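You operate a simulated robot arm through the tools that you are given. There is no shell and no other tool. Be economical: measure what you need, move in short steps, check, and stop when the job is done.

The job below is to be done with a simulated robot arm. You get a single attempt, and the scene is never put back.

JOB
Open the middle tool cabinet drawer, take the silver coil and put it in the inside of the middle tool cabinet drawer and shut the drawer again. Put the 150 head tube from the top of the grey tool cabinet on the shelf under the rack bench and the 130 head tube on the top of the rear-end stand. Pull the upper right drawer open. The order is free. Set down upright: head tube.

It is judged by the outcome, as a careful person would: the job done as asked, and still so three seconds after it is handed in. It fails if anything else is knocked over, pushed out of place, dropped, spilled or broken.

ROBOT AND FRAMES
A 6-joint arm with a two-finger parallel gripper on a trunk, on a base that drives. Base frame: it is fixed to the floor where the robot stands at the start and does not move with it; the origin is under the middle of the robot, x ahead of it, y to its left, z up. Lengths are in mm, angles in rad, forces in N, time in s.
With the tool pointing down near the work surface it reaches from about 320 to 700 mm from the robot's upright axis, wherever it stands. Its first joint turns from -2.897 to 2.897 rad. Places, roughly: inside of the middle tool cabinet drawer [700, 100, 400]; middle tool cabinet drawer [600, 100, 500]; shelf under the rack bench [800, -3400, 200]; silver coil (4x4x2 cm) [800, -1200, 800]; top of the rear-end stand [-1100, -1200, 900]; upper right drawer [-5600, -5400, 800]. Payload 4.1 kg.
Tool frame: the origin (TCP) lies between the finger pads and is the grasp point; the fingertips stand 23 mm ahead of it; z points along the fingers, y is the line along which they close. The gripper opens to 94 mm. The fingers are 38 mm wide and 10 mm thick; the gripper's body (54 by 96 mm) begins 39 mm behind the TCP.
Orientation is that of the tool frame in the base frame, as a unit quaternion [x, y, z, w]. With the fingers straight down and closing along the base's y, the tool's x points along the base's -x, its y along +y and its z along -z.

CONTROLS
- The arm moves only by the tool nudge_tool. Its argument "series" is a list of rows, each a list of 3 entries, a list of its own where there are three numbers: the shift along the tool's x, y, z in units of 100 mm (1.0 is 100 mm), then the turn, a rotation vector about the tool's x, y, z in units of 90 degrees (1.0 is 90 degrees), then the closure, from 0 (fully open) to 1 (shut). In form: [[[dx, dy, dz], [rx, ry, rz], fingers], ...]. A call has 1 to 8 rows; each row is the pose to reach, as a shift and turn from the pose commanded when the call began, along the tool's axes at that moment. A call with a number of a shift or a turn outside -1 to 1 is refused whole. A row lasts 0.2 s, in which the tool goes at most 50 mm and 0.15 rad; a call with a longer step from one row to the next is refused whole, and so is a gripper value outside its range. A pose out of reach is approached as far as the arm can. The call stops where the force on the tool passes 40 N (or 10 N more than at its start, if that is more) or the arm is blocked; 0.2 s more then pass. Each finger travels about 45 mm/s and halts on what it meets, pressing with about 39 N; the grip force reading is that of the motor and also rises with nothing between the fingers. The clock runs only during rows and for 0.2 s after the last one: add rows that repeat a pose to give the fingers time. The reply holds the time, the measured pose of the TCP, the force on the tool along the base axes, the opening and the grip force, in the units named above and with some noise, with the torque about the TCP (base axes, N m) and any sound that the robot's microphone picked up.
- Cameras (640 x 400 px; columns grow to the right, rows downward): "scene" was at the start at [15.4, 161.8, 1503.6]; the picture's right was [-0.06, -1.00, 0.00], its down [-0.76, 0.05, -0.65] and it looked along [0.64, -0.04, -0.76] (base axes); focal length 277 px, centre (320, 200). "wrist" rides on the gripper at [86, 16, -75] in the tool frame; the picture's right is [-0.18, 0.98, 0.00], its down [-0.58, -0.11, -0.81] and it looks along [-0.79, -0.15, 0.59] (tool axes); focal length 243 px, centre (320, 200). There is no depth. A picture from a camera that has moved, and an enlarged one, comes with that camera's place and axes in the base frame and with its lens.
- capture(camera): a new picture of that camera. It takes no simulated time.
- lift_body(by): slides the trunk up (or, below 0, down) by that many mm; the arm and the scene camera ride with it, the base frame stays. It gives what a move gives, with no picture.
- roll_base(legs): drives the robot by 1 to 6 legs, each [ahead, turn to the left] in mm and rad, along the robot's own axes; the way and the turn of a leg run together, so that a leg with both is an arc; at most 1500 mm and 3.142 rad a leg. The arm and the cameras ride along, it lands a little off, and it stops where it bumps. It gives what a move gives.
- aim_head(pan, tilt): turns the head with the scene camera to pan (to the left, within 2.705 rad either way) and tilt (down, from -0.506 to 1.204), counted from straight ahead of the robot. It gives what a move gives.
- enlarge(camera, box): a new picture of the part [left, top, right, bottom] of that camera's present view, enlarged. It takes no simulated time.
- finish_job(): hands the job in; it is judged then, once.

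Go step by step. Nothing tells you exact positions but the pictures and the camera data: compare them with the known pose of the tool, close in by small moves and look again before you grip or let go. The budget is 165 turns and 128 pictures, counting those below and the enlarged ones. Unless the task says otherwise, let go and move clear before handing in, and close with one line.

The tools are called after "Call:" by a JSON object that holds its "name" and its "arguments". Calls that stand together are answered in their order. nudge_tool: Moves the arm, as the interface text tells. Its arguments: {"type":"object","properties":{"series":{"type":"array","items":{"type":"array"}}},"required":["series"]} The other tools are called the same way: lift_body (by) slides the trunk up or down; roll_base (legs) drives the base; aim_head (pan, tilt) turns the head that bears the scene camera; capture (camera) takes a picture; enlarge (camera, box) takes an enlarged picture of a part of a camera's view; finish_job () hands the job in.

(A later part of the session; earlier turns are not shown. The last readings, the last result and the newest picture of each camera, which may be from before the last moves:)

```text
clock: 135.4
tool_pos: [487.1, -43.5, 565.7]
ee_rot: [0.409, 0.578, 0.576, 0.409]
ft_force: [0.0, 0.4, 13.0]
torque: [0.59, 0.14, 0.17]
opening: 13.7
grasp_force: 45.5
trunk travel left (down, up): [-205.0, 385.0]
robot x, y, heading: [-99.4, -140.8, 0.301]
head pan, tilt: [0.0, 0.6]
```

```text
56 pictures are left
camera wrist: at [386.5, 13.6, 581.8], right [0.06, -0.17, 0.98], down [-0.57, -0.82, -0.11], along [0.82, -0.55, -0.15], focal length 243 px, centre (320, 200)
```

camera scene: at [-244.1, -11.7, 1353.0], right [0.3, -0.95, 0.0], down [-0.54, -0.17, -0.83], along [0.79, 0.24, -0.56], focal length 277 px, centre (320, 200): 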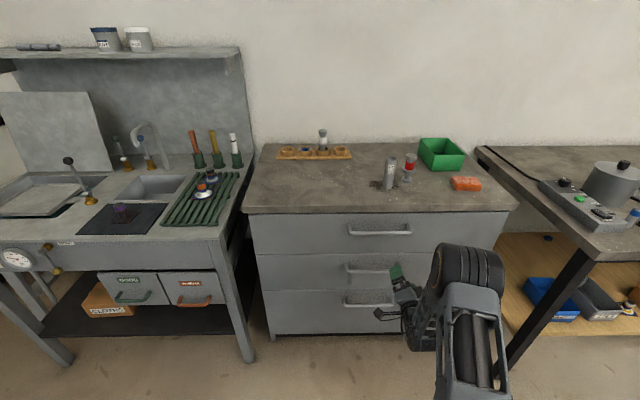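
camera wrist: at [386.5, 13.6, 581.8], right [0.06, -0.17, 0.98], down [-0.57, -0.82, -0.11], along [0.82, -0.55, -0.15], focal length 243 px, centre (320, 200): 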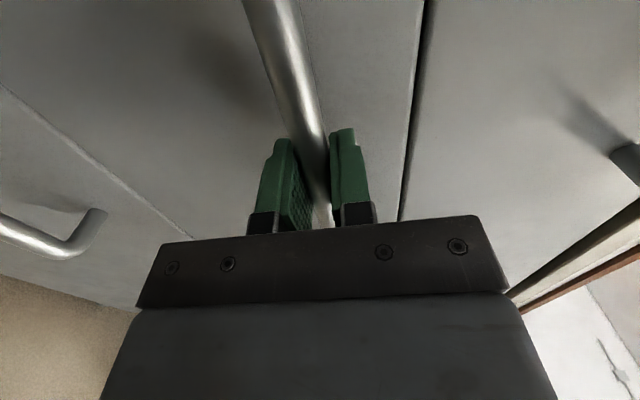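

Gripped the bar. I pull the drawer by backing 250 mm.

Call:
{"name": "roll_base", "arguments": {"legs": [[-250, 0]]}}

Call:
{"name": "capture", "arguments": {"camera": "scene"}}

```text
clock: 137.0
tool_pos: [303.8, -105.7, 564.4]
ee_rot: [0.412, 0.576, 0.574, 0.411]
ft_force: [0.4, 0.0, 1.1]
torque: [0.4, 0.06, 0.29]
opening: 13.5
grasp_force: 44.8
trunk travel left (down, up): [-205.0, 385.0]
robot x, y, heading: [-285.0, -197.9, 0.298]
head pan, tilt: [0.0, 0.6]
stopped in leg 1: the force on the tool passed its limit at 41 N (the readings are from after the stop); the commanded pose is now the measured one
```

```text
55 pictures are left
camera scene: at [-308.8, -32.0, 1256.0], right [0.29, -0.96, 0.0], down [-0.54, -0.17, -0.83], along [0.79, 0.24, -0.56], focal length 277 px, centre (320, 200)
```

scene: 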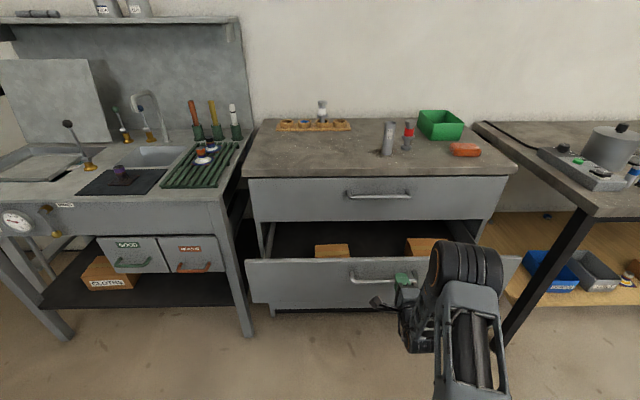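

The drawer is open by about 190 mm, enough. I release the bar and back away, then look inside.

Call:
{"name": "nudge_tool", "arguments": {"series": [[[0, 0, 0], [0, 0, 0], 0.6], [[0, 0, 0], [0, 0, 0], 0.2], [[0, 0, 0], [0, 0, 0], 0], [[0, 0, 0], [0, 0, 0], 0], [[0, 0, 0], [0, 0, 0], 0], [[0, 0, 0], [0, 0, 0], 0]]}}

Call:
{"name": "roll_base", "arguments": {"legs": [[-180, 0]]}}

Call:
{"name": "lift_body", "arguments": {"by": 380}}

Call:
{"name": "aim_head", "arguments": {"pan": 0.0, "tilt": 0.75}}

Call:
{"name": "capture", "arguments": {"camera": "scene"}}

```text
clock: 138.4
tool_pos: [303.6, -105.6, 564.6]
ee_rot: [0.413, 0.576, 0.573, 0.411]
ft_force: [-0.1, -0.1, 0.0]
torque: [0.03, -0.01, 0.01]
opening: 94.0
grasp_force: 0.1
trunk travel left (down, up): [-205.0, 385.0]
robot x, y, heading: [-286.5, -200.2, 0.3]
head pan, tilt: [0.0, 0.6]
```

```text
clock: 139.9
tool_pos: [128.3, -159.9, 564.1]
ee_rot: [0.412, 0.577, 0.573, 0.411]
ft_force: [-0.3, 0.3, 0.8]
torque: [-0.01, 0.0, -0.02]
opening: 94.2
grasp_force: 0.0
trunk travel left (down, up): [-205.0, 385.0]
robot x, y, heading: [-457.6, -254.6, 0.298]
head pan, tilt: [0.0, 0.6]
```

```text
clock: 143.6
tool_pos: [128.3, -159.6, 945.5]
ee_rot: [0.411, 0.577, 0.574, 0.412]
ft_force: [-0.1, 0.0, 0.5]
torque: [0.01, 0.04, 0.0]
opening: 94.1
grasp_force: 0.1
trunk travel left (down, up): [-585.0, 5.0]
robot x, y, heading: [-461.2, -253.5, 0.298]
head pan, tilt: [0.0, 0.6]
```

```text
clock: 144.3
tool_pos: [129.4, -158.3, 944.5]
ee_rot: [0.412, 0.576, 0.573, 0.411]
ft_force: [0.1, -0.6, 0.0]
torque: [-0.03, 0.02, 0.02]
opening: 94.1
grasp_force: 0.1
trunk travel left (down, up): [-585.0, 5.0]
robot x, y, heading: [-463.9, -254.8, 0.302]
head pan, tilt: [0.0, 0.75]
```

```text
54 pictures are left
camera scene: at [-488.2, -87.2, 1623.2], right [0.29, -0.96, 0.0], down [-0.65, -0.2, -0.73], along [0.7, 0.22, -0.68], focal length 277 px, centre (320, 200)
```

scene: 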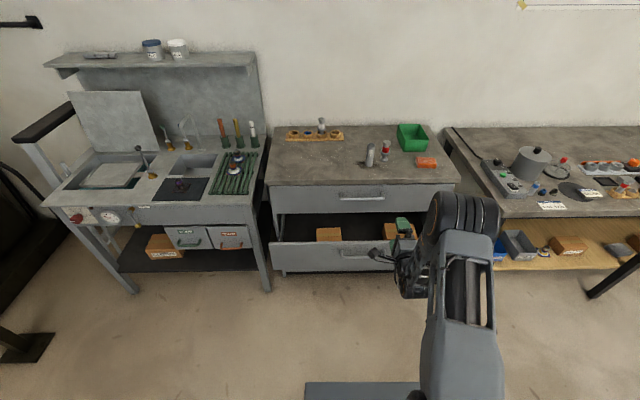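

The drawer is open with two wooden boxes inside and free space between. I turn the tool back to pointing down, for the coil.

Call:
{"name": "nudge_tool", "arguments": {"series": [[[0, 0, 0], [0, 0, -0.09], 0], [[0, 0, 0], [0, 0, -0.18], 0], [[0, 0, 0], [0, 0, -0.27], 0], [[0, 0, 0], [0, 0, -0.36], 0], [[0, 0, 0], [0, 0, -0.45], 0], [[0, 0, 0], [0, 0, -0.54], 0]]}}

Call:
{"name": "nudge_tool", "arguments": {"series": [[[0, 0, 0], [0, 0, -0.09], 0], [[0, 0, 0], [0, 0, -0.18], 0], [[0, 0, 0], [0, 0, -0.27], 0], [[0, 0, 0], [0, 0, -0.36], 0], [[0, 0, 0], [0, 0, -0.45], 0]]}}

Call:
{"name": "nudge_tool", "arguments": {"series": [[[0, 0, -0.1], [0, 0.09, 0], 0], [[0, 0, -0.2], [0, 0.18, 0], 0], [[0, 0, -0.3], [0, 0.27, 0], 0], [[0, 0, -0.4], [0, 0.36, 0], 0], [[0, 0, -0.5], [0, 0.45, 0], 0], [[0, 0, -0.6], [0, 0.54, 0], 0]]}}

Call:
{"name": "nudge_tool", "arguments": {"series": [[[0, 0, 0], [0, 0.09, 0], 0], [[0, 0, 0], [0, 0.18, 0], 0], [[0, 0, 0], [0, 0.27, 0], 0], [[0, 0, 0], [0, 0.36, 0], 0], [[0, 0, 0], [0, 0.45, 0], 0]]}}

```text
clock: 145.7
tool_pos: [128.4, -159.4, 944.3]
ee_rot: [0.137, 0.695, 0.352, 0.611]
ft_force: [0.4, 0.1, 0.0]
torque: [-0.04, -0.01, 0.0]
opening: 94.3
grasp_force: 0.0
trunk travel left (down, up): [-585.0, 5.0]
robot x, y, heading: [-464.3, -253.9, 0.298]
head pan, tilt: [0.0, 0.75]
```

```text
clock: 146.9
tool_pos: [129.5, -160.1, 944.9]
ee_rot: [-0.081, 0.704, 0.153, 0.689]
ft_force: [0.3, 0.4, 0.3]
torque: [-0.07, 0.0, -0.01]
opening: 93.9
grasp_force: 0.1
out of reach, approached as far as the arm can: row 5
trunk travel left (down, up): [-585.0, 5.0]
robot x, y, heading: [-459.8, -251.1, 0.297]
head pan, tilt: [0.0, 0.75]
```

```text
clock: 148.3
tool_pos: [72.2, -179.9, 945.1]
ee_rot: [-0.135, 0.925, 0.107, 0.338]
ft_force: [-0.6, 0.7, -0.2]
torque: [-0.01, -0.01, 0.02]
opening: 94.1
grasp_force: 0.1
trunk travel left (down, up): [-585.0, 5.0]
robot x, y, heading: [-458.2, -256.1, 0.299]
head pan, tilt: [0.0, 0.75]
```

```text
clock: 149.5
tool_pos: [71.1, -178.6, 944.3]
ee_rot: [-0.163, 0.985, 0.053, -0.004]
ft_force: [0.1, 0.4, 0.0]
torque: [0.01, -0.02, 0.01]
opening: 94.0
grasp_force: 0.0
trunk travel left (down, up): [-585.0, 5.0]
robot x, y, heading: [-462.2, -251.5, 0.3]
head pan, tilt: [0.0, 0.75]
```

Call:
{"name": "nudge_tool", "arguments": {"series": [[[0, 0, 0], [0.068, 0, 0], 0], [[0.3, 0, -0.3], [0.068, 0, 0], 0], [[0.6, 0, -0.6], [0.068, 0, 0], 0], [[0.9, 0, -0.9], [0.068, 0, 0], 0]]}}

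Call:
{"name": "roll_base", "arguments": {"legs": [[280, 0], [0, -1.57], [1270, 0]]}}

Call:
{"name": "aim_head", "arguments": {"pan": 1.2, "tilt": 0.75}}

Call:
{"name": "capture", "arguments": {"camera": "scene"}}

```text
clock: 150.5
tool_pos: [-11.9, -216.2, 1032.9]
ee_rot: [-0.163, 0.987, 0.001, 0.007]
ft_force: [-0.3, 0.0, -0.8]
torque: [-0.03, 0.0, -0.02]
opening: 94.0
grasp_force: 0.0
trunk travel left (down, up): [-585.0, 5.0]
robot x, y, heading: [-458.3, -251.9, 0.302]
head pan, tilt: [0.0, 0.75]
```

```text
clock: 162.3
tool_pos: [200.4, -1847.3, 1031.5]
ee_rot: [0.591, 0.807, -0.004, 0.005]
ft_force: [0.3, -0.7, -0.7]
torque: [0.02, 0.02, -0.04]
opening: 93.9
grasp_force: 0.0
trunk travel left (down, up): [-585.0, 5.0]
robot x, y, heading: [173.1, -1395.4, -1.291]
head pan, tilt: [0.0, 0.75]
```

```text
clock: 163.7
tool_pos: [199.9, -1846.0, 1033.0]
ee_rot: [0.591, 0.806, -0.004, 0.004]
ft_force: [1.5, -0.2, 0.2]
torque: [0.0, 0.0, 0.0]
opening: 93.8
grasp_force: 0.0
trunk travel left (down, up): [-585.0, 5.0]
robot x, y, heading: [171.0, -1396.1, -1.293]
head pan, tilt: [1.201, 0.75]
```

```text
53 pictures are left
camera scene: at [397.1, -1302.4, 1623.1], right [-0.09, -1.0, 0.0], down [-0.68, 0.06, -0.73], along [0.73, -0.07, -0.68], focal length 277 px, centre (320, 200)
```

scene: 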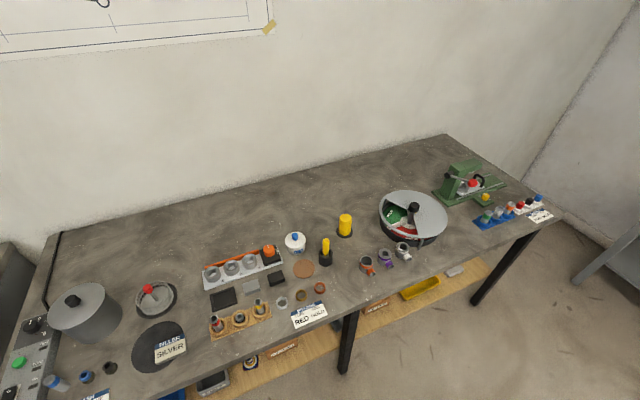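

Call:
{"name": "enlarge", "arguments": {"camera": "scene", "box": [120, 220, 360, 370]}}

Call:
{"name": "enlarge", "arguments": {"camera": "scene", "box": [0, 270, 130, 400]}}

```text
2.67 times, centred on (240, 295) of scene
camera zoom: at [397.1, -1302.4, 1623.1], right [-0.09, -1.0, 0.0], down [-0.68, 0.06, -0.73], along [0.73, -0.07, -0.68], focal length 738 px, centre (533, -53)
```

zoom: 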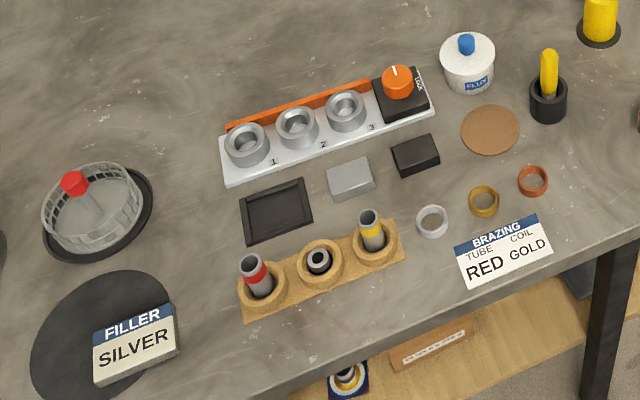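

```text
3.08 times, centred on (65, 335) of scene
camera zoom: at [397.1, -1302.4, 1623.1], right [-0.09, -1.0, 0.0], down [-0.68, 0.06, -0.73], along [0.73, -0.07, -0.68], focal length 851 px, centre (1105, -215)
```

zoom: 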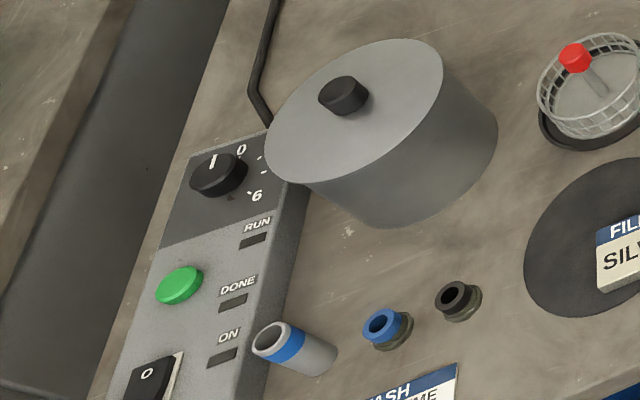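

The silver coil is the small light ring by the brazing card, about [820, -1225, 800]. I turn to face the bench and roll the tool 90° so the fingers close across the free direction.

Call:
{"name": "roll_base", "arguments": {"legs": [[0, 1.593], [100, 0]]}}

Call:
{"name": "nudge_tool", "arguments": {"series": [[[0, 0.15, 0], [0, 0, -0.09], 0], [[0, 0.3, 0], [0, 0, -0.18], 0], [[0, 0.45, 0], [0, 0, -0.27], 0], [[0, 0.6, 0], [0, 0, -0.36], 0], [[0, 0.65, 0], [0, 0, -0.45], 0], [[0, 0.65, 0], [0, 0, -0.54], 0]]}}

Call:
{"name": "nudge_tool", "arguments": {"series": [[[0, 0, 0], [0, 0, -0.09], 0], [[0, 0, 0], [0, 0, -0.18], 0], [[0, 0, 0], [0, 0, -0.27], 0], [[0, 0, 0], [0, 0, -0.36], 0], [[0, 0, 0], [0, 0, -0.45], 0]]}}

Call:
{"name": "aim_head", "arguments": {"pan": -0.1, "tilt": 0.95}}

Call:
{"name": "capture", "arguments": {"camera": "scene"}}

Call:
{"name": "capture", "arguments": {"camera": "wrist"}}

```text
clock: 168.7
tool_pos: [719.6, -1336.5, 1032.0]
ee_rot: [-0.157, 0.988, 0.001, 0.006]
ft_force: [0.2, 0.6, -0.6]
torque: [0.02, -0.02, -0.04]
opening: 93.8
grasp_force: 0.0
trunk travel left (down, up): [-585.0, 5.0]
robot x, y, heading: [265.3, -1367.0, 0.285]
head pan, tilt: [1.201, 0.75]
```

```text
clock: 170.1
tool_pos: [697.4, -1275.7, 1030.9]
ee_rot: [-0.551, 0.834, -0.001, 0.006]
ft_force: [0.5, 0.0, -0.8]
torque: [0.04, 0.01, -0.01]
opening: 93.8
grasp_force: 0.2
trunk travel left (down, up): [-585.0, 5.0]
robot x, y, heading: [270.0, -1367.8, 0.285]
head pan, tilt: [1.201, 0.75]
```

```text
clock: 171.3
tool_pos: [697.0, -1274.9, 1032.0]
ee_rot: [0.806, -0.592, 0.004, -0.005]
ft_force: [0.1, -0.3, 0.1]
torque: [-0.03, 0.0, 0.03]
opening: 94.1
grasp_force: 0.0
trunk travel left (down, up): [-585.0, 5.0]
robot x, y, heading: [268.1, -1370.5, 0.285]
head pan, tilt: [1.201, 0.75]
```

```text
clock: 172.8
tool_pos: [697.0, -1275.9, 1032.4]
ee_rot: [0.804, -0.594, 0.003, -0.005]
ft_force: [0.3, 0.1, 0.2]
torque: [-0.01, 0.0, 0.0]
opening: 94.0
grasp_force: 0.1
trunk travel left (down, up): [-585.0, 5.0]
robot x, y, heading: [268.7, -1371.4, 0.291]
head pan, tilt: [-0.099, 0.949]
```

```text
50 pictures are left
camera scene: at [234.8, -1212.9, 1607.6], right [0.19, -0.98, 0.0], down [-0.8, -0.15, -0.58], along [0.57, 0.11, -0.81], focal length 277 px, centre (320, 200)
```

scene: 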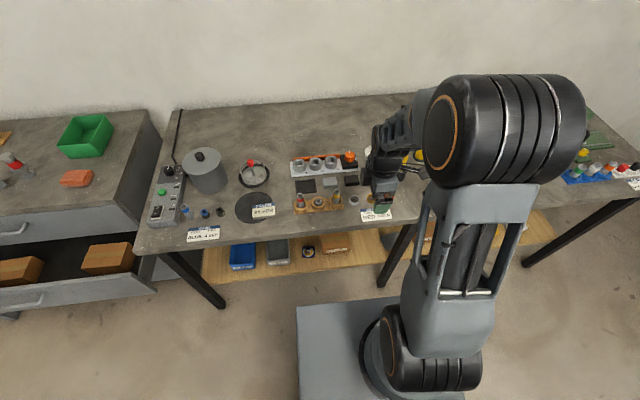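

```text
49 pictures are left
camera wrist: at [704.6, -1362.4, 1106.7], right [-0.99, -0.11, -0.01], down [-0.08, 0.58, 0.81], along [-0.09, 0.8, -0.59], focal length 243 px, centre (320, 200)
```

wrist: 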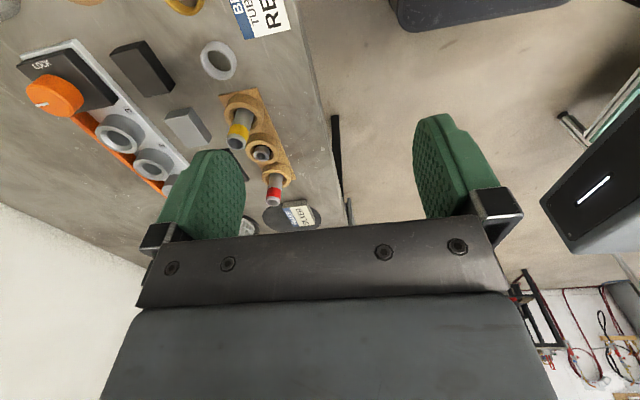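

Three views agree: the coil is at about [801, -1227, 835]. I move above it with the fingers partly closed.

Call:
{"name": "nudge_tool", "arguments": {"series": [[[-0.05, -0.4, 0], [0, 0, 0], 0.3], [[-0.1, -0.8, 0], [0, 0, 0], 0.3], [[-0.16, -1, 0.2], [0, 0, 0], 0.3], [[-0.16, -1, 0.6], [0, 0, 0], 0.3], [[-0.16, -1, 0.9], [0, 0, 0], 0.3]]}}

Call:
{"name": "capture", "arguments": {"camera": "wrist"}}

Call:
{"name": "enlarge", "arguments": {"camera": "scene", "box": [280, 130, 440, 250]}}

```text
clock: 174.0
tool_pos: [789.0, -1231.5, 941.2]
ee_rot: [0.805, -0.593, 0.004, -0.006]
ft_force: [0.6, -0.3, -1.5]
torque: [0.0, 0.0, 0.01]
opening: 66.0
grasp_force: 0.1
trunk travel left (down, up): [-585.0, 5.0]
robot x, y, heading: [267.6, -1368.3, 0.283]
head pan, tilt: [-0.099, 0.949]
```

```text
48 pictures are left
camera wrist: at [797.0, -1318.5, 1016.6], right [-0.99, -0.12, -0.01], down [-0.08, 0.58, 0.81], along [-0.09, 0.8, -0.59], focal length 243 px, centre (320, 200)
```

wrist: 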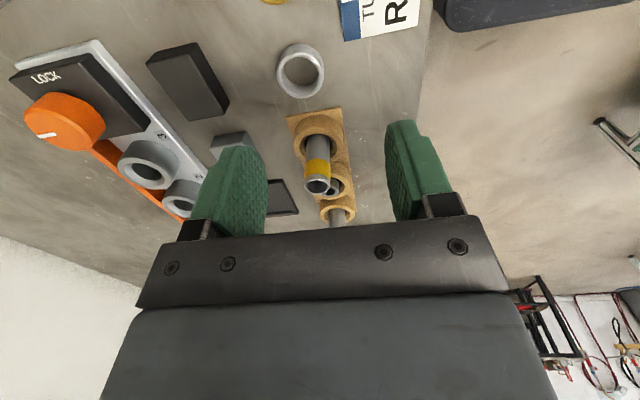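

```text
3.33 times, centred on (360, 190) of scene
camera zoom: at [235.0, -1213.0, 1607.7], right [0.19, -0.98, 0.0], down [-0.8, -0.15, -0.58], along [0.57, 0.11, -0.81], focal length 922 px, centre (187, 233)
```

zoom: 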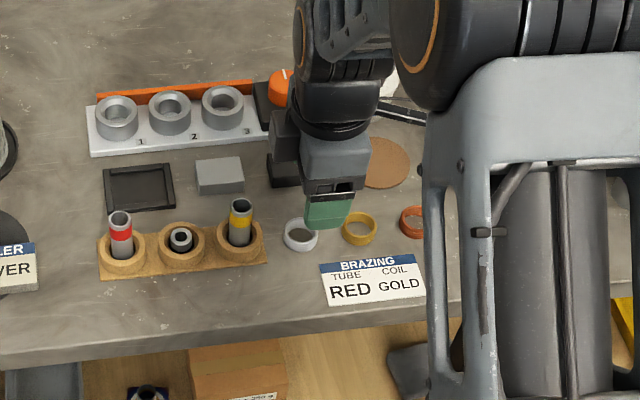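

Aligned after a 12 mm correction. I go down to just above the coil and look.

Call:
{"name": "nudge_tool", "arguments": {"series": [[[0, -0.125, 0.3], [0, 0, 0], 0.3], [[0, -0.125, 0.6], [0, 0, 0], 0.3]]}}

Call:
{"name": "capture", "arguments": {"camera": "wrist"}}

Call:
{"name": "enlarge", "arguments": {"camera": "scene", "box": [310, 160, 410, 240]}}

```text
clock: 174.6
tool_pos: [801.6, -1226.2, 882.5]
ee_rot: [0.805, -0.593, 0.004, -0.005]
ft_force: [-0.2, -0.7, 0.0]
torque: [0.03, 0.01, 0.0]
opening: 65.9
grasp_force: 0.1
trunk travel left (down, up): [-585.0, 5.0]
robot x, y, heading: [268.6, -1368.5, 0.291]
head pan, tilt: [-0.099, 0.949]
```

```text
46 pictures are left
camera wrist: at [808.5, -1312.9, 957.4], right [-0.99, -0.12, -0.01], down [-0.08, 0.58, 0.81], along [-0.09, 0.8, -0.59], focal length 243 px, centre (320, 200)
```

wrist: 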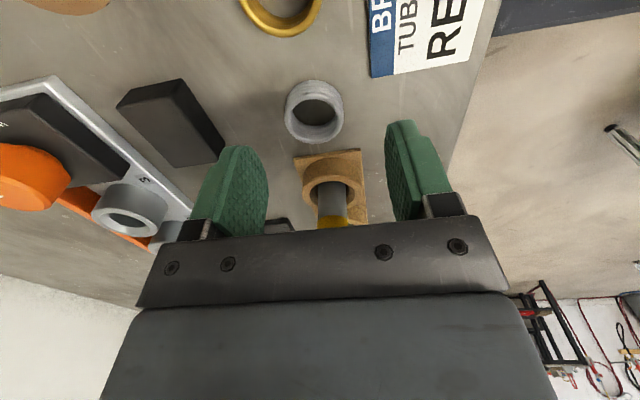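

```text
5.00 times, centred on (360, 200) of scene
camera zoom: at [235.3, -1212.8, 1607.7], right [0.19, -0.98, 0.0], down [-0.8, -0.15, -0.58], along [0.57, 0.11, -0.81], focal length 1384 px, centre (120, 200)
```

zoom: 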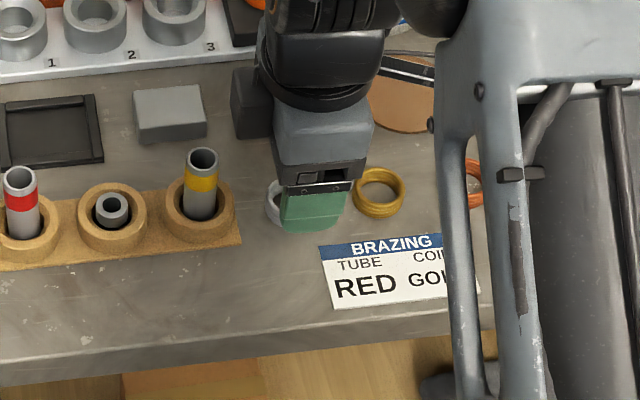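

Aligned within 3 mm. I descend in small steps.

Call:
{"name": "nudge_tool", "arguments": {"series": [[[0.03, 0, 0.1], [0, 0, 0], 0.3], [[0.03, 0, 0.18], [0, 0, 0], 0.3], [[0.03, 0, 0.24], [0, 0, 0], 0.3], [[0.03, 0, 0.28], [0, 0, 0], 0.3]]}}

Call:
{"name": "capture", "arguments": {"camera": "wrist"}}

Call:
{"name": "enlarge", "arguments": {"camera": "scene", "box": [310, 160, 410, 240]}}

```text
clock: 175.6
tool_pos: [803.3, -1230.0, 855.4]
ee_rot: [0.805, -0.593, 0.004, -0.004]
ft_force: [-1.0, 0.1, -0.1]
torque: [0.0, 0.02, 0.01]
opening: 65.8
grasp_force: 0.1
trunk travel left (down, up): [-585.0, 5.0]
robot x, y, heading: [271.6, -1367.6, 0.285]
head pan, tilt: [-0.099, 0.949]
```

```text
44 pictures are left
camera wrist: at [810.2, -1316.6, 929.5], right [-0.99, -0.12, -0.01], down [-0.08, 0.58, 0.81], along [-0.09, 0.8, -0.59], focal length 243 px, centre (320, 200)
```

wrist: 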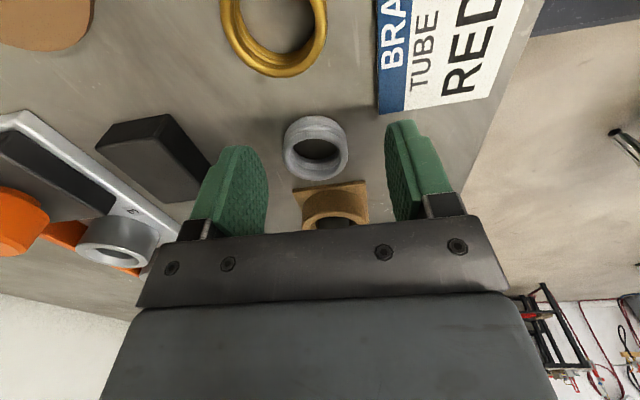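

```text
5.00 times, centred on (360, 200) of scene
camera zoom: at [234.9, -1213.0, 1607.6], right [0.19, -0.98, 0.0], down [-0.8, -0.15, -0.58], along [0.57, 0.11, -0.81], focal length 1384 px, centre (120, 200)
```

zoom: 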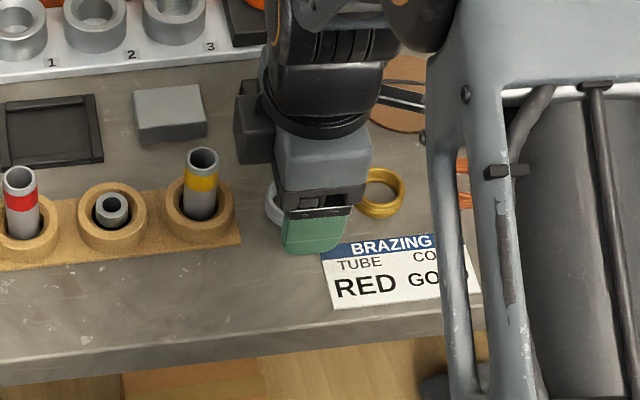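

The front finger would come close to the card, so I narrow the opening to ~52 mm and shift a few mm left and forward, then finish the descent.

Call:
{"name": "nudge_tool", "arguments": {"series": [[[-0.08, -0.03, 0], [0, 0, 0], 0.45], [[-0.08, -0.03, 0], [0, 0, 0], 0.45], [[-0.08, -0.03, 0.03], [0, 0, 0], 0.45], [[-0.08, -0.03, 0.05], [0, 0, 0], 0.45]]}}

Call:
{"name": "capture", "arguments": {"camera": "wrist"}}

Call:
{"name": "enlarge", "arguments": {"camera": "scene", "box": [310, 160, 410, 240]}}

```text
clock: 176.6
tool_pos: [802.5, -1220.5, 851.0]
ee_rot: [0.805, -0.593, 0.004, -0.005]
ft_force: [0.0, -0.2, -0.3]
torque: [0.01, -0.02, -0.01]
opening: 51.7
grasp_force: 0.1
trunk travel left (down, up): [-585.0, 5.0]
robot x, y, heading: [270.8, -1371.3, 0.281]
head pan, tilt: [-0.099, 0.949]
```

```text
42 pictures are left
camera wrist: at [810.6, -1308.2, 925.5], right [-0.99, -0.12, -0.01], down [-0.08, 0.58, 0.81], along [-0.09, 0.8, -0.59], focal length 243 px, centre (320, 200)
```

wrist: 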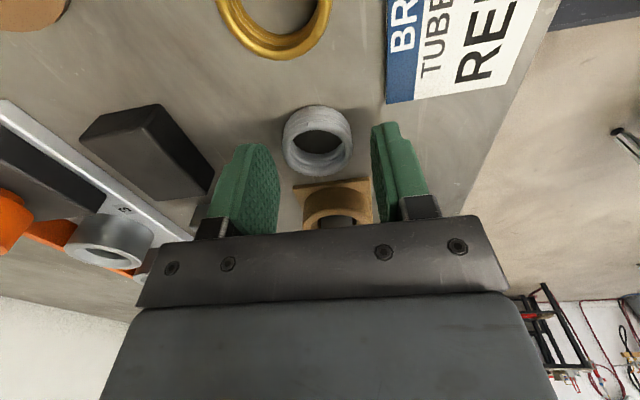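

```text
5.00 times, centred on (360, 200) of scene
camera zoom: at [234.8, -1212.9, 1607.6], right [0.19, -0.98, 0.0], down [-0.8, -0.15, -0.58], along [0.57, 0.11, -0.81], focal length 1384 px, centre (120, 200)
```

zoom: 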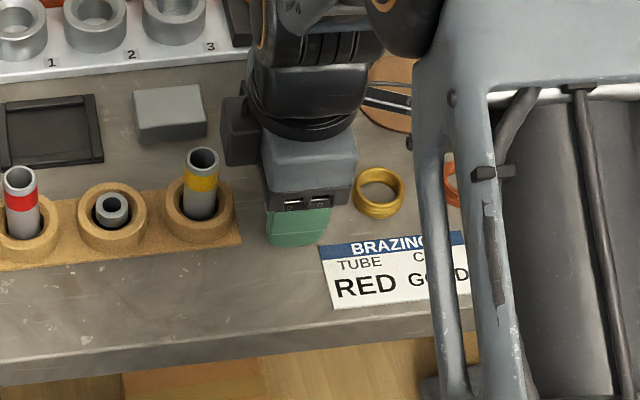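

Clear of the card now. A few mm further down, then close.

Call:
{"name": "nudge_tool", "arguments": {"series": [[[0.04, 0, 0.02], [0, 0, 0], 0.45], [[0.04, 0, 0.04], [0, 0, 0], 0.45]]}}

Call:
{"name": "nudge_tool", "arguments": {"series": [[[0, 0, 0.02], [0, 0, 0], 0.45], [[0, 0, 0.04], [0, 0, 0], 0.45]]}}

Call:
{"name": "enlarge", "arguments": {"camera": "wrist", "box": [180, 80, 460, 255]}}

```text
clock: 177.2
tool_pos: [804.9, -1225.5, 845.8]
ee_rot: [0.805, -0.594, 0.004, -0.006]
ft_force: [0.1, 0.8, 0.5]
torque: [0.0, -0.01, 0.01]
opening: 51.7
grasp_force: 0.1
trunk travel left (down, up): [-585.0, 5.0]
robot x, y, heading: [272.0, -1368.0, 0.287]
head pan, tilt: [-0.099, 0.949]
```

```text
clock: 177.8
tool_pos: [805.6, -1225.5, 843.6]
ee_rot: [0.805, -0.593, 0.004, -0.006]
ft_force: [-1.2, -0.2, 14.5]
torque: [-0.29, 0.52, -0.01]
opening: 52.2
grasp_force: 0.8
trunk travel left (down, up): [-585.0, 5.0]
robot x, y, heading: [268.0, -1369.0, 0.289]
head pan, tilt: [-0.099, 0.949]
```

```text
2.29 times, centred on (320, 168) of wrist
camera zoom: at [812.7, -1311.4, 918.3], right [-0.99, -0.12, -0.01], down [-0.08, 0.58, 0.81], along [-0.09, 0.8, -0.59], focal length 555 px, centre (320, 274)
```

zoom: 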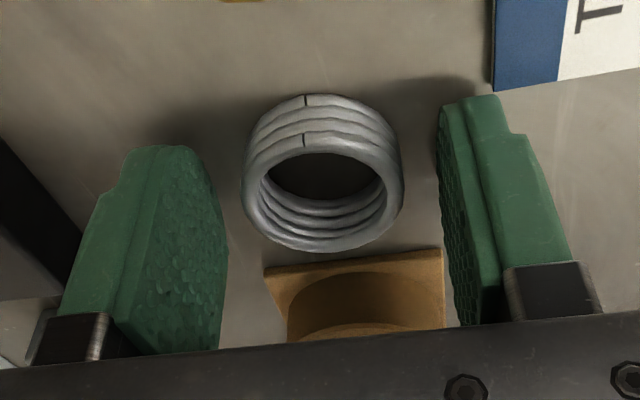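

Fingertips touch the bench (T≈821). I rise 3 mm and close on the coil.

Call:
{"name": "nudge_tool", "arguments": {"series": [[[0, 0, -0.05], [0, 0, 0], 0.45], [[0, 0, -0.05], [0, 0, 0], 0.7], [[0, 0, -0.05], [0, 0, 0], 1], [[0, 0, -0.05], [0, 0, 0], 1], [[0, 0, -0.05], [0, 0, 0], 1], [[0, 0, -0.05], [0, 0, 0], 1]]}}

Call:
{"name": "enlarge", "arguments": {"camera": "wrist", "box": [180, 80, 460, 255]}}

```text
clock: 179.2
tool_pos: [806.3, -1224.4, 847.7]
ee_rot: [0.805, -0.593, 0.004, -0.005]
ft_force: [0.3, -0.3, 0.3]
torque: [-0.03, -0.02, -0.01]
opening: 34.5
grasp_force: 39.1
trunk travel left (down, up): [-585.0, 5.0]
robot x, y, heading: [274.5, -1368.0, 0.284]
head pan, tilt: [-0.099, 0.949]
```

```text
2.29 times, centred on (320, 168) of wrist
camera zoom: at [812.9, -1311.1, 922.1], right [-0.99, -0.12, -0.01], down [-0.08, 0.58, 0.81], along [-0.09, 0.8, -0.59], focal length 555 px, centre (320, 274)
```

zoom: 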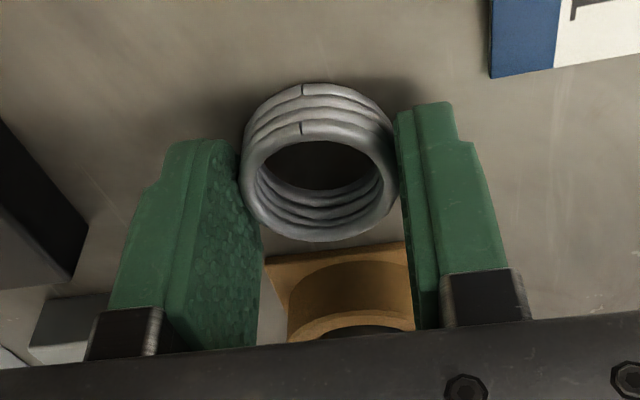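

The coil is held (34.5 mm). I lift straight up, draw back, and drive to the open drawer.

Call:
{"name": "nudge_tool", "arguments": {"series": [[[0, 0, -0.3], [0, 0, 0], 1], [[0, 0, -0.65], [0, 0, 0], 1], [[0, 0, -1], [0, 0, 0], 1]]}}

Call:
{"name": "nudge_tool", "arguments": {"series": [[[0, 0.2, -0.35], [0, 0, 0], 1], [[0, 0.5, -0.7], [0, 0, 0], 1], [[0, 0.8, -1], [0, 0, 0], 1]]}}

Call:
{"name": "roll_base", "arguments": {"legs": [[-45, 0], [0, -1.555], [-1300, 0], [0, 1.57]]}}

Call:
{"name": "aim_head", "arguments": {"pan": 0.0, "tilt": 0.95}}

Call:
{"name": "capture", "arguments": {"camera": "scene"}}

Call:
{"name": "capture", "arguments": {"camera": "wrist"}}

```text
clock: 180.0
tool_pos: [802.4, -1226.9, 948.6]
ee_rot: [0.805, -0.593, 0.004, -0.004]
ft_force: [-0.7, 0.0, -0.6]
torque: [-0.02, 0.01, 0.03]
opening: 34.5
grasp_force: 39.2
trunk travel left (down, up): [-585.0, 5.0]
robot x, y, heading: [270.4, -1371.1, 0.284]
head pan, tilt: [-0.099, 0.949]
```

```text
clock: 180.8
tool_pos: [724.5, -1249.4, 1046.1]
ee_rot: [0.805, -0.594, 0.004, -0.005]
ft_force: [-0.8, -0.3, -0.9]
torque: [-0.04, 0.0, 0.02]
opening: 34.7
grasp_force: 38.5
trunk travel left (down, up): [-585.0, 5.0]
robot x, y, heading: [269.2, -1373.9, 0.283]
head pan, tilt: [-0.099, 0.949]
```

```text
clock: 195.3
tool_pos: [221.3, -2.5, 1046.1]
ee_rot: [0.825, -0.565, 0.004, -0.005]
ft_force: [0.2, -0.5, 0.1]
torque: [-0.03, -0.01, -0.02]
opening: 34.6
grasp_force: 38.6
trunk travel left (down, up): [-585.0, 5.0]
robot x, y, heading: [-222.8, -151.4, 0.352]
head pan, tilt: [-0.099, 0.949]
```

```text
clock: 196.0
tool_pos: [223.5, -2.7, 1045.8]
ee_rot: [0.825, -0.565, 0.003, -0.005]
ft_force: [0.1, -0.1, -0.9]
torque: [0.0, -0.02, 0.03]
opening: 34.6
grasp_force: 39.0
trunk travel left (down, up): [-585.0, 5.0]
robot x, y, heading: [-220.9, -154.7, 0.357]
head pan, tilt: [0.0, 0.949]
```

```text
38 pictures are left
camera scene: at [-270.5, 7.1, 1607.6], right [0.35, -0.94, 0.0], down [-0.76, -0.28, -0.58], along [0.55, 0.2, -0.81], focal length 277 px, centre (320, 200)
```

scene: 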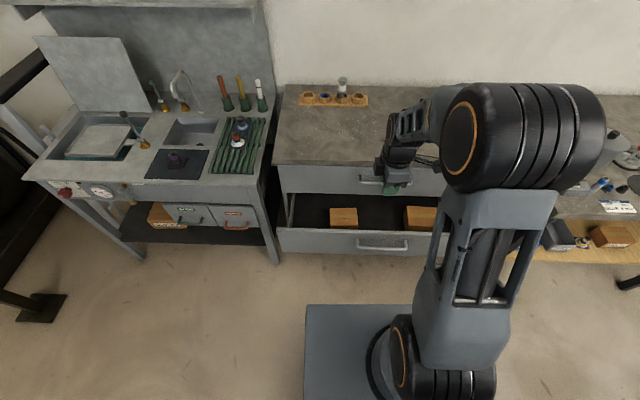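

```text
37 pictures are left
camera wrist: at [236.4, -87.7, 1120.9], right [-0.98, -0.18, -0.01], down [-0.12, 0.58, 0.81], along [-0.14, 0.8, -0.59], focal length 243 px, centre (320, 200)
```

wrist: 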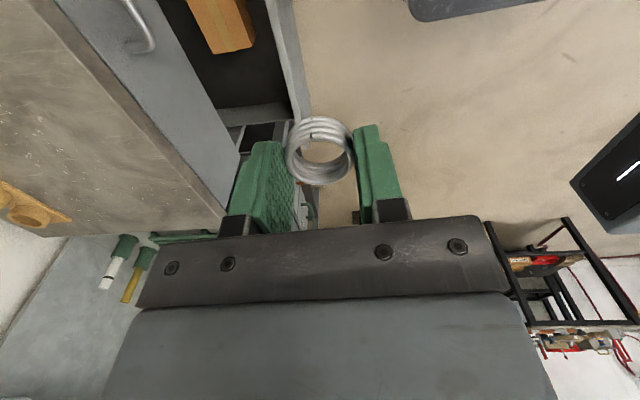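

The coil is held well. The free gap between the wooden boxes is around [393, 7]; I square up and drive the tool above it, then lower part-way.

Call:
{"name": "roll_base", "arguments": {"legs": [[0, -0.057], [164, 0]]}}

Call:
{"name": "capture", "arguments": {"camera": "scene"}}

Call:
{"name": "capture", "arguments": {"camera": "wrist"}}

```text
clock: 197.9
tool_pos: [388.9, 19.5, 1044.8]
ee_rot: [0.808, -0.589, 0.003, -0.005]
ft_force: [0.2, -0.5, -0.1]
torque: [-0.01, 0.0, 0.01]
opening: 34.7
grasp_force: 39.1
trunk travel left (down, up): [-585.0, 5.0]
robot x, y, heading: [-64.5, -105.1, 0.297]
head pan, tilt: [0.0, 0.949]
```

```text
36 pictures are left
camera scene: at [-102.4, 58.3, 1607.6], right [0.29, -0.96, 0.0], down [-0.78, -0.24, -0.58], along [0.56, 0.17, -0.81], focal length 277 px, centre (320, 200)
```

scene: 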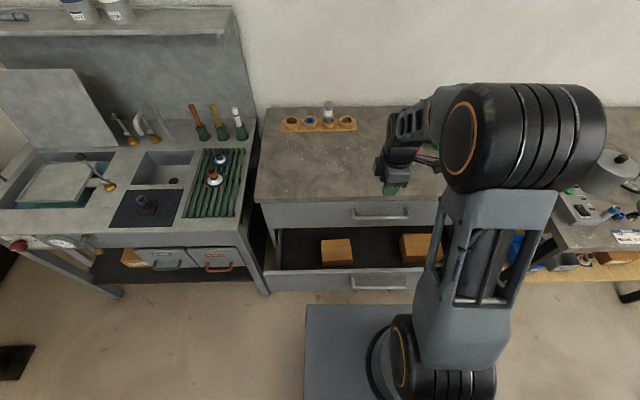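

```text
35 pictures are left
camera wrist: at [397.6, -66.1, 1120.5], right [-0.99, -0.13, -0.01], down [-0.08, 0.58, 0.81], along [-0.1, 0.8, -0.59], focal length 243 px, centre (320, 200)
```

wrist: 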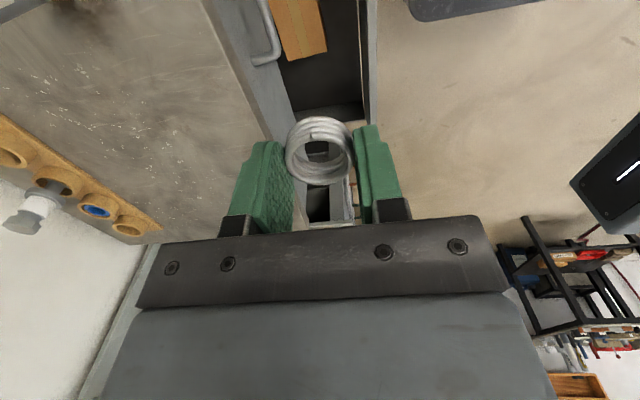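

Position is good (mid-gap). I shift 14 mm right and lower the trunk by 330 mm, then look again.

Call:
{"name": "nudge_tool", "arguments": {"series": [[[0.14, -0.03, 0], [0, 0, 0], 1]]}}

Call:
{"name": "lift_body", "arguments": {"by": -330}}

Call:
{"name": "capture", "arguments": {"camera": "scene"}}

Call:
{"name": "capture", "arguments": {"camera": "wrist"}}

```text
clock: 198.3
tool_pos: [395.2, 6.8, 1046.5]
ee_rot: [0.808, -0.589, 0.004, -0.005]
ft_force: [0.0, 0.7, -0.4]
torque: [-0.03, 0.01, 0.04]
opening: 34.5
grasp_force: 39.2
trunk travel left (down, up): [-585.0, 5.0]
robot x, y, heading: [-62.3, -104.2, 0.297]
head pan, tilt: [0.0, 0.949]
```

```text
clock: 201.5
tool_pos: [396.0, 7.6, 715.7]
ee_rot: [0.808, -0.589, 0.004, -0.005]
ft_force: [0.7, -0.2, -0.6]
torque: [0.01, 0.01, 0.05]
opening: 34.4
grasp_force: 39.0
trunk travel left (down, up): [-255.0, 335.0]
robot x, y, heading: [-65.0, -104.9, 0.298]
head pan, tilt: [0.0, 0.949]
```

```text
34 pictures are left
camera scene: at [-103.4, 58.0, 1277.6], right [0.29, -0.96, 0.0], down [-0.78, -0.24, -0.58], along [0.56, 0.17, -0.81], focal length 277 px, centre (320, 200)
```

scene: 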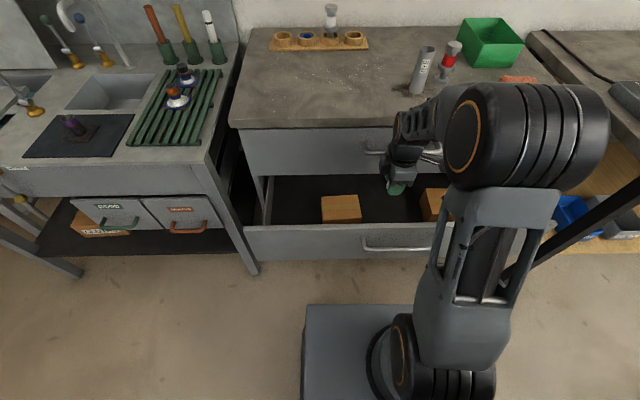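

```text
33 pictures are left
camera wrist: at [404.3, -79.1, 791.6], right [-0.99, -0.13, -0.01], down [-0.08, 0.58, 0.81], along [-0.09, 0.8, -0.59], focal length 243 px, centre (320, 200)
```

wrist: 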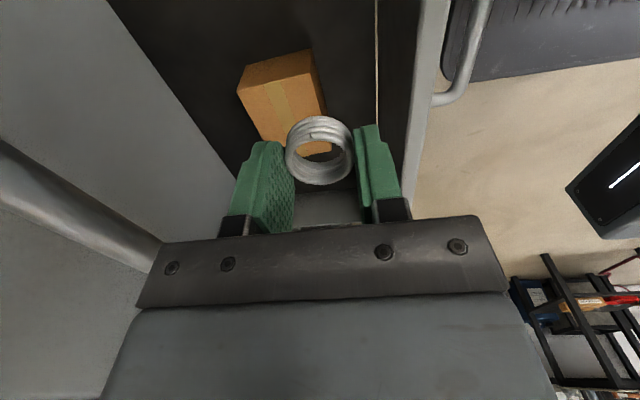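

The landing spot is free floor right of the box; margins fore and aft are ~10 mm. I nudge 5 mm forward and lower 100 mm, then check.

Call:
{"name": "nudge_tool", "arguments": {"series": [[[0, -0.05, 0], [0, 0, 0], 1]]}}

Call:
{"name": "lift_body", "arguments": {"by": -100}}

Call:
{"name": "capture", "arguments": {"camera": "wrist"}}

Call:
{"name": "enlarge", "arguments": {"camera": "scene", "box": [300, 80, 500, 220]}}

```text
clock: 201.9
tool_pos: [400.2, 8.4, 717.5]
ee_rot: [0.808, -0.588, 0.003, -0.005]
ft_force: [0.5, 1.0, -0.1]
torque: [-0.04, -0.01, 0.0]
opening: 34.5
grasp_force: 38.9
trunk travel left (down, up): [-255.0, 335.0]
robot x, y, heading: [-64.3, -106.4, 0.296]
head pan, tilt: [0.0, 0.949]
```

```text
clock: 203.3
tool_pos: [401.1, 9.4, 615.5]
ee_rot: [0.809, -0.588, 0.003, -0.005]
ft_force: [0.3, -0.5, -0.1]
torque: [-0.01, 0.02, -0.01]
opening: 34.8
grasp_force: 39.0
trunk travel left (down, up): [-155.0, 435.0]
robot x, y, heading: [-66.1, -106.7, 0.298]
head pan, tilt: [0.0, 0.949]
```

```text
32 pictures are left
camera wrist: at [409.2, -77.6, 691.6], right [-0.99, -0.13, -0.01], down [-0.08, 0.58, 0.81], along [-0.09, 0.8, -0.59], focal length 243 px, centre (320, 200)
```

wrist: 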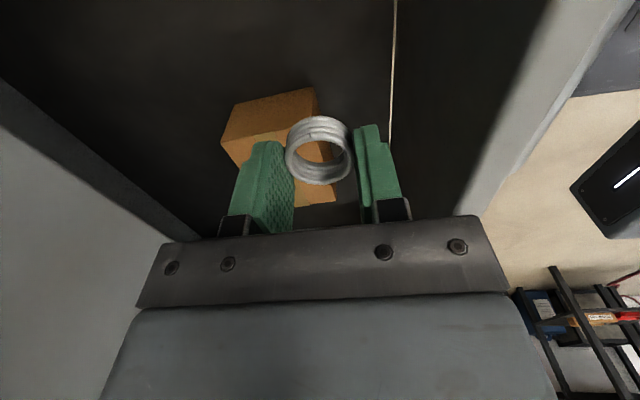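

```text
2.86 times, centred on (400, 150) of scene
camera zoom: at [-103.4, 58.0, 1177.6], right [0.29, -0.96, 0.0], down [-0.78, -0.24, -0.58], along [0.56, 0.17, -0.81], focal length 791 px, centre (91, 343)
```

zoom: 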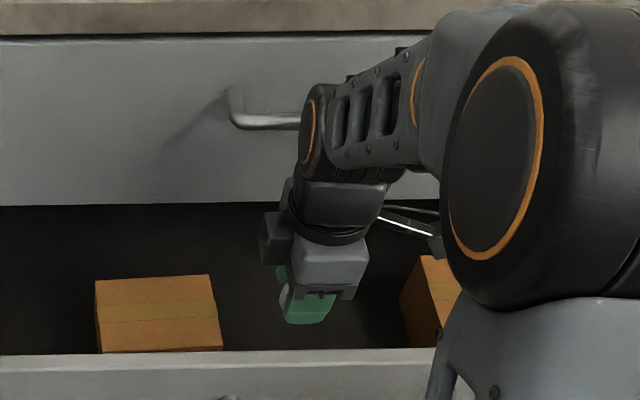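

The box is rather near on the left; I shift 20 mm right and lower further in steps.

Call:
{"name": "nudge_tool", "arguments": {"series": [[[0.2, 0, 0], [0, 0, 0], 1]]}}

Call:
{"name": "lift_body", "arguments": {"by": -60}}

Call:
{"name": "capture", "arguments": {"camera": "wrist"}}

Call:
{"name": "enlarge", "arguments": {"camera": "scene", "box": [300, 80, 500, 220]}}

```text
clock: 203.7
tool_pos: [407.4, -9.8, 617.3]
ee_rot: [0.809, -0.588, 0.004, -0.005]
ft_force: [-0.5, 0.5, -0.5]
torque: [0.01, -0.01, -0.01]
opening: 34.5
grasp_force: 39.0
trunk travel left (down, up): [-155.0, 435.0]
robot x, y, heading: [-67.5, -104.4, 0.297]
head pan, tilt: [0.0, 0.949]
```

```text
clock: 204.7
tool_pos: [407.6, -10.6, 558.0]
ee_rot: [0.808, -0.588, 0.003, -0.005]
ft_force: [0.7, -0.1, -1.2]
torque: [-0.01, 0.01, -0.04]
opening: 34.6
grasp_force: 38.9
trunk travel left (down, up): [-95.0, 495.0]
robot x, y, heading: [-64.7, -101.1, 0.296]
head pan, tilt: [0.0, 0.949]
```

```text
30 pictures are left
camera wrist: at [415.4, -96.3, 631.8], right [-0.99, -0.13, -0.01], down [-0.08, 0.58, 0.81], along [-0.1, 0.8, -0.59], focal length 243 px, centre (320, 200)
```

wrist: 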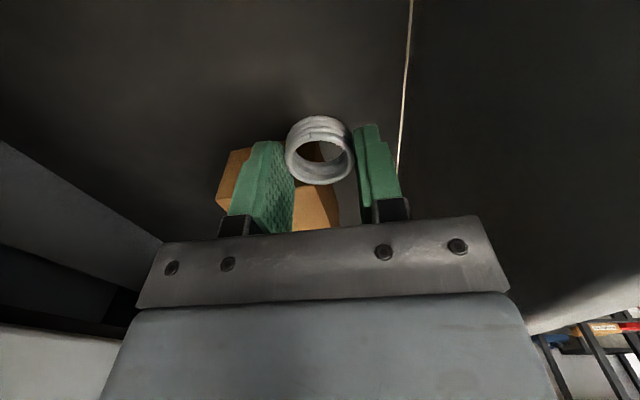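

```text
2.86 times, centred on (400, 150) of scene
camera zoom: at [-103.4, 58.0, 1117.6], right [0.29, -0.96, 0.0], down [-0.78, -0.24, -0.58], along [0.56, 0.17, -0.81], focal length 791 px, centre (91, 343)
```

zoom: 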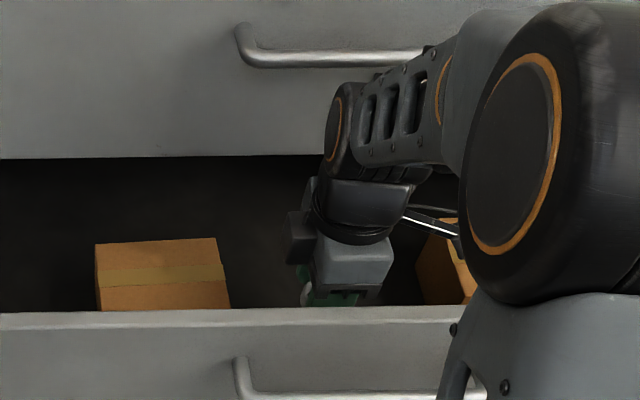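

About 50 mm to the drawer's floor by estimate. I lower gently with the arm watching the force.

Call:
{"name": "nudge_tool", "arguments": {"series": [[[0, 0, 0.08], [0, 0, 0], 1], [[0, 0, 0.14], [0, 0, 0], 1], [[0, 0, 0.18], [0, 0, 0], 1], [[0, 0, 0.22], [0, 0, 0], 1]]}}

Call:
{"name": "nudge_tool", "arguments": {"series": [[[0, 0, 0.03], [0, 0, 0], 1], [[0, 0, 0.06], [0, 0, 0], 1], [[0, 0, 0.09], [0, 0, 0], 1], [[0, 0, 0.12], [0, 0, 0], 1]]}}

Call:
{"name": "capture", "arguments": {"camera": "wrist"}}

```text
clock: 205.7
tool_pos: [407.8, -10.0, 533.8]
ee_rot: [0.808, -0.589, 0.004, -0.005]
ft_force: [-1.0, 0.4, -1.0]
torque: [-0.03, -0.02, 0.04]
opening: 34.3
grasp_force: 38.8
trunk travel left (down, up): [-95.0, 495.0]
robot x, y, heading: [-63.8, -103.1, 0.3]
head pan, tilt: [0.0, 0.949]
```

```text
clock: 206.7
tool_pos: [407.4, -8.9, 522.1]
ee_rot: [0.808, -0.589, 0.004, -0.005]
ft_force: [0.4, -0.1, 0.5]
torque: [-0.01, 0.0, 0.06]
opening: 34.8
grasp_force: 39.0
trunk travel left (down, up): [-95.0, 495.0]
robot x, y, heading: [-67.8, -104.9, 0.298]
head pan, tilt: [0.0, 0.949]
```

```text
28 pictures are left
camera wrist: at [416.5, -96.3, 597.5], right [-0.99, -0.13, -0.01], down [-0.08, 0.58, 0.81], along [-0.1, 0.8, -0.59], focal length 243 px, centre (320, 200)
```

wrist: 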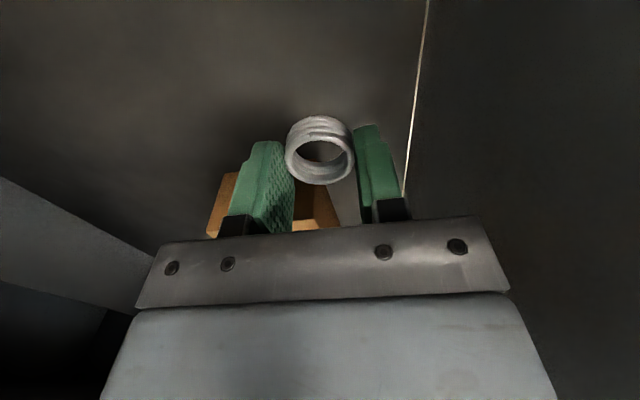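

Call:
{"name": "nudge_tool", "arguments": {"series": [[[0, 0, 0.03], [0, 0, 0], 1], [[0, 0, 0.06], [0, 0, 0], 1], [[0, 0, 0.09], [0, 0, 0], 1]]}}

Call:
{"name": "nudge_tool", "arguments": {"series": [[[0, 0, 0.02], [0, 0, 0], 1], [[0, 0, 0.04], [0, 0, 0], 1]]}}

Call:
{"name": "capture", "arguments": {"camera": "wrist"}}

```text
clock: 207.5
tool_pos: [408.7, -8.5, 513.3]
ee_rot: [0.809, -0.588, 0.004, -0.005]
ft_force: [-0.3, 0.4, -0.3]
torque: [-0.03, 0.0, 0.03]
opening: 34.4
grasp_force: 38.4
trunk travel left (down, up): [-95.0, 495.0]
robot x, y, heading: [-66.8, -103.5, 0.294]
head pan, tilt: [0.0, 0.949]
```

```text
clock: 208.1
tool_pos: [407.8, -9.6, 509.4]
ee_rot: [0.809, -0.588, 0.003, -0.005]
ft_force: [-0.1, 0.1, -0.6]
torque: [0.0, 0.04, 0.01]
opening: 34.6
grasp_force: 39.6
trunk travel left (down, up): [-95.0, 495.0]
robot x, y, heading: [-66.7, -106.9, 0.295]
head pan, tilt: [0.0, 0.949]
```

```text
27 pictures are left
camera wrist: at [416.0, -95.4, 584.7], right [-0.99, -0.13, -0.01], down [-0.08, 0.58, 0.81], along [-0.1, 0.8, -0.59], focal length 243 px, centre (320, 200)
```

wrist: 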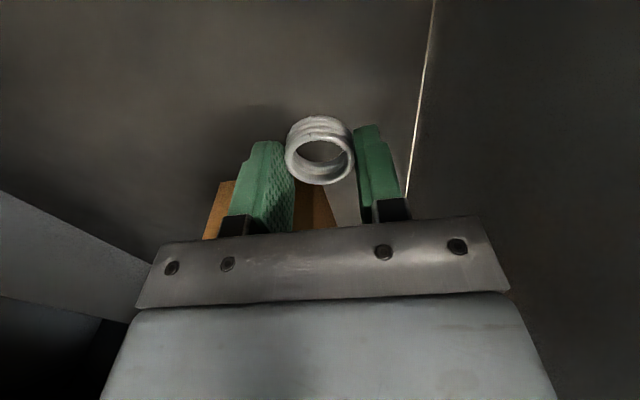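

Call:
{"name": "nudge_tool", "arguments": {"series": [[[0, 0, 0.03], [0, 0, 0], 1], [[0, 0, 0.06], [0, 0, 0], 1], [[0, 0, 0.09], [0, 0, 0], 1]]}}

Call:
{"name": "nudge_tool", "arguments": {"series": [[[0, 0, 0.02], [0, 0, 0], 1], [[0, 0, 0.04], [0, 0, 0], 1]]}}

Call:
{"name": "nudge_tool", "arguments": {"series": [[[0, 0, 0.02], [0, 0, 0], 1], [[0, 0, 0.03], [0, 0, 0], 1]]}}

Call:
{"name": "capture", "arguments": {"camera": "wrist"}}

```text
clock: 208.9
tool_pos: [408.5, -9.5, 500.4]
ee_rot: [0.809, -0.588, 0.003, -0.005]
ft_force: [0.1, -1.0, -0.4]
torque: [0.04, 0.03, -0.02]
opening: 34.7
grasp_force: 38.8
trunk travel left (down, up): [-95.0, 495.0]
robot x, y, heading: [-62.8, -105.8, 0.295]
head pan, tilt: [0.0, 0.949]
```

```text
clock: 209.5
tool_pos: [407.4, -9.8, 498.2]
ee_rot: [0.808, -0.589, 0.004, -0.005]
ft_force: [0.0, -0.7, -0.1]
torque: [0.01, 0.02, -0.02]
opening: 34.4
grasp_force: 38.8
trunk travel left (down, up): [-95.0, 495.0]
robot x, y, heading: [-67.0, -108.8, 0.295]
head pan, tilt: [0.0, 0.949]
```

```text
clock: 210.1
tool_pos: [407.4, -10.4, 493.8]
ee_rot: [0.808, -0.589, 0.003, -0.005]
ft_force: [-0.8, -0.4, -1.1]
torque: [0.02, 0.02, -0.02]
opening: 34.5
grasp_force: 38.7
trunk travel left (down, up): [-95.0, 495.0]
robot x, y, heading: [-66.7, -105.7, 0.298]
head pan, tilt: [0.0, 0.949]
```

```text
26 pictures are left
camera wrist: at [416.0, -95.6, 568.8], right [-0.99, -0.13, -0.01], down [-0.08, 0.58, 0.81], along [-0.1, 0.8, -0.59], focal length 243 px, centre (320, 200)
```

wrist: 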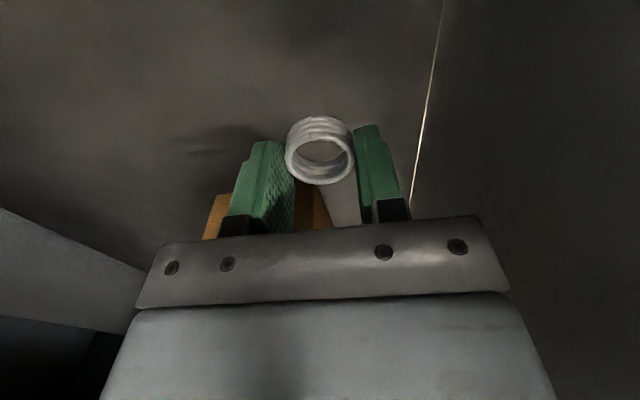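

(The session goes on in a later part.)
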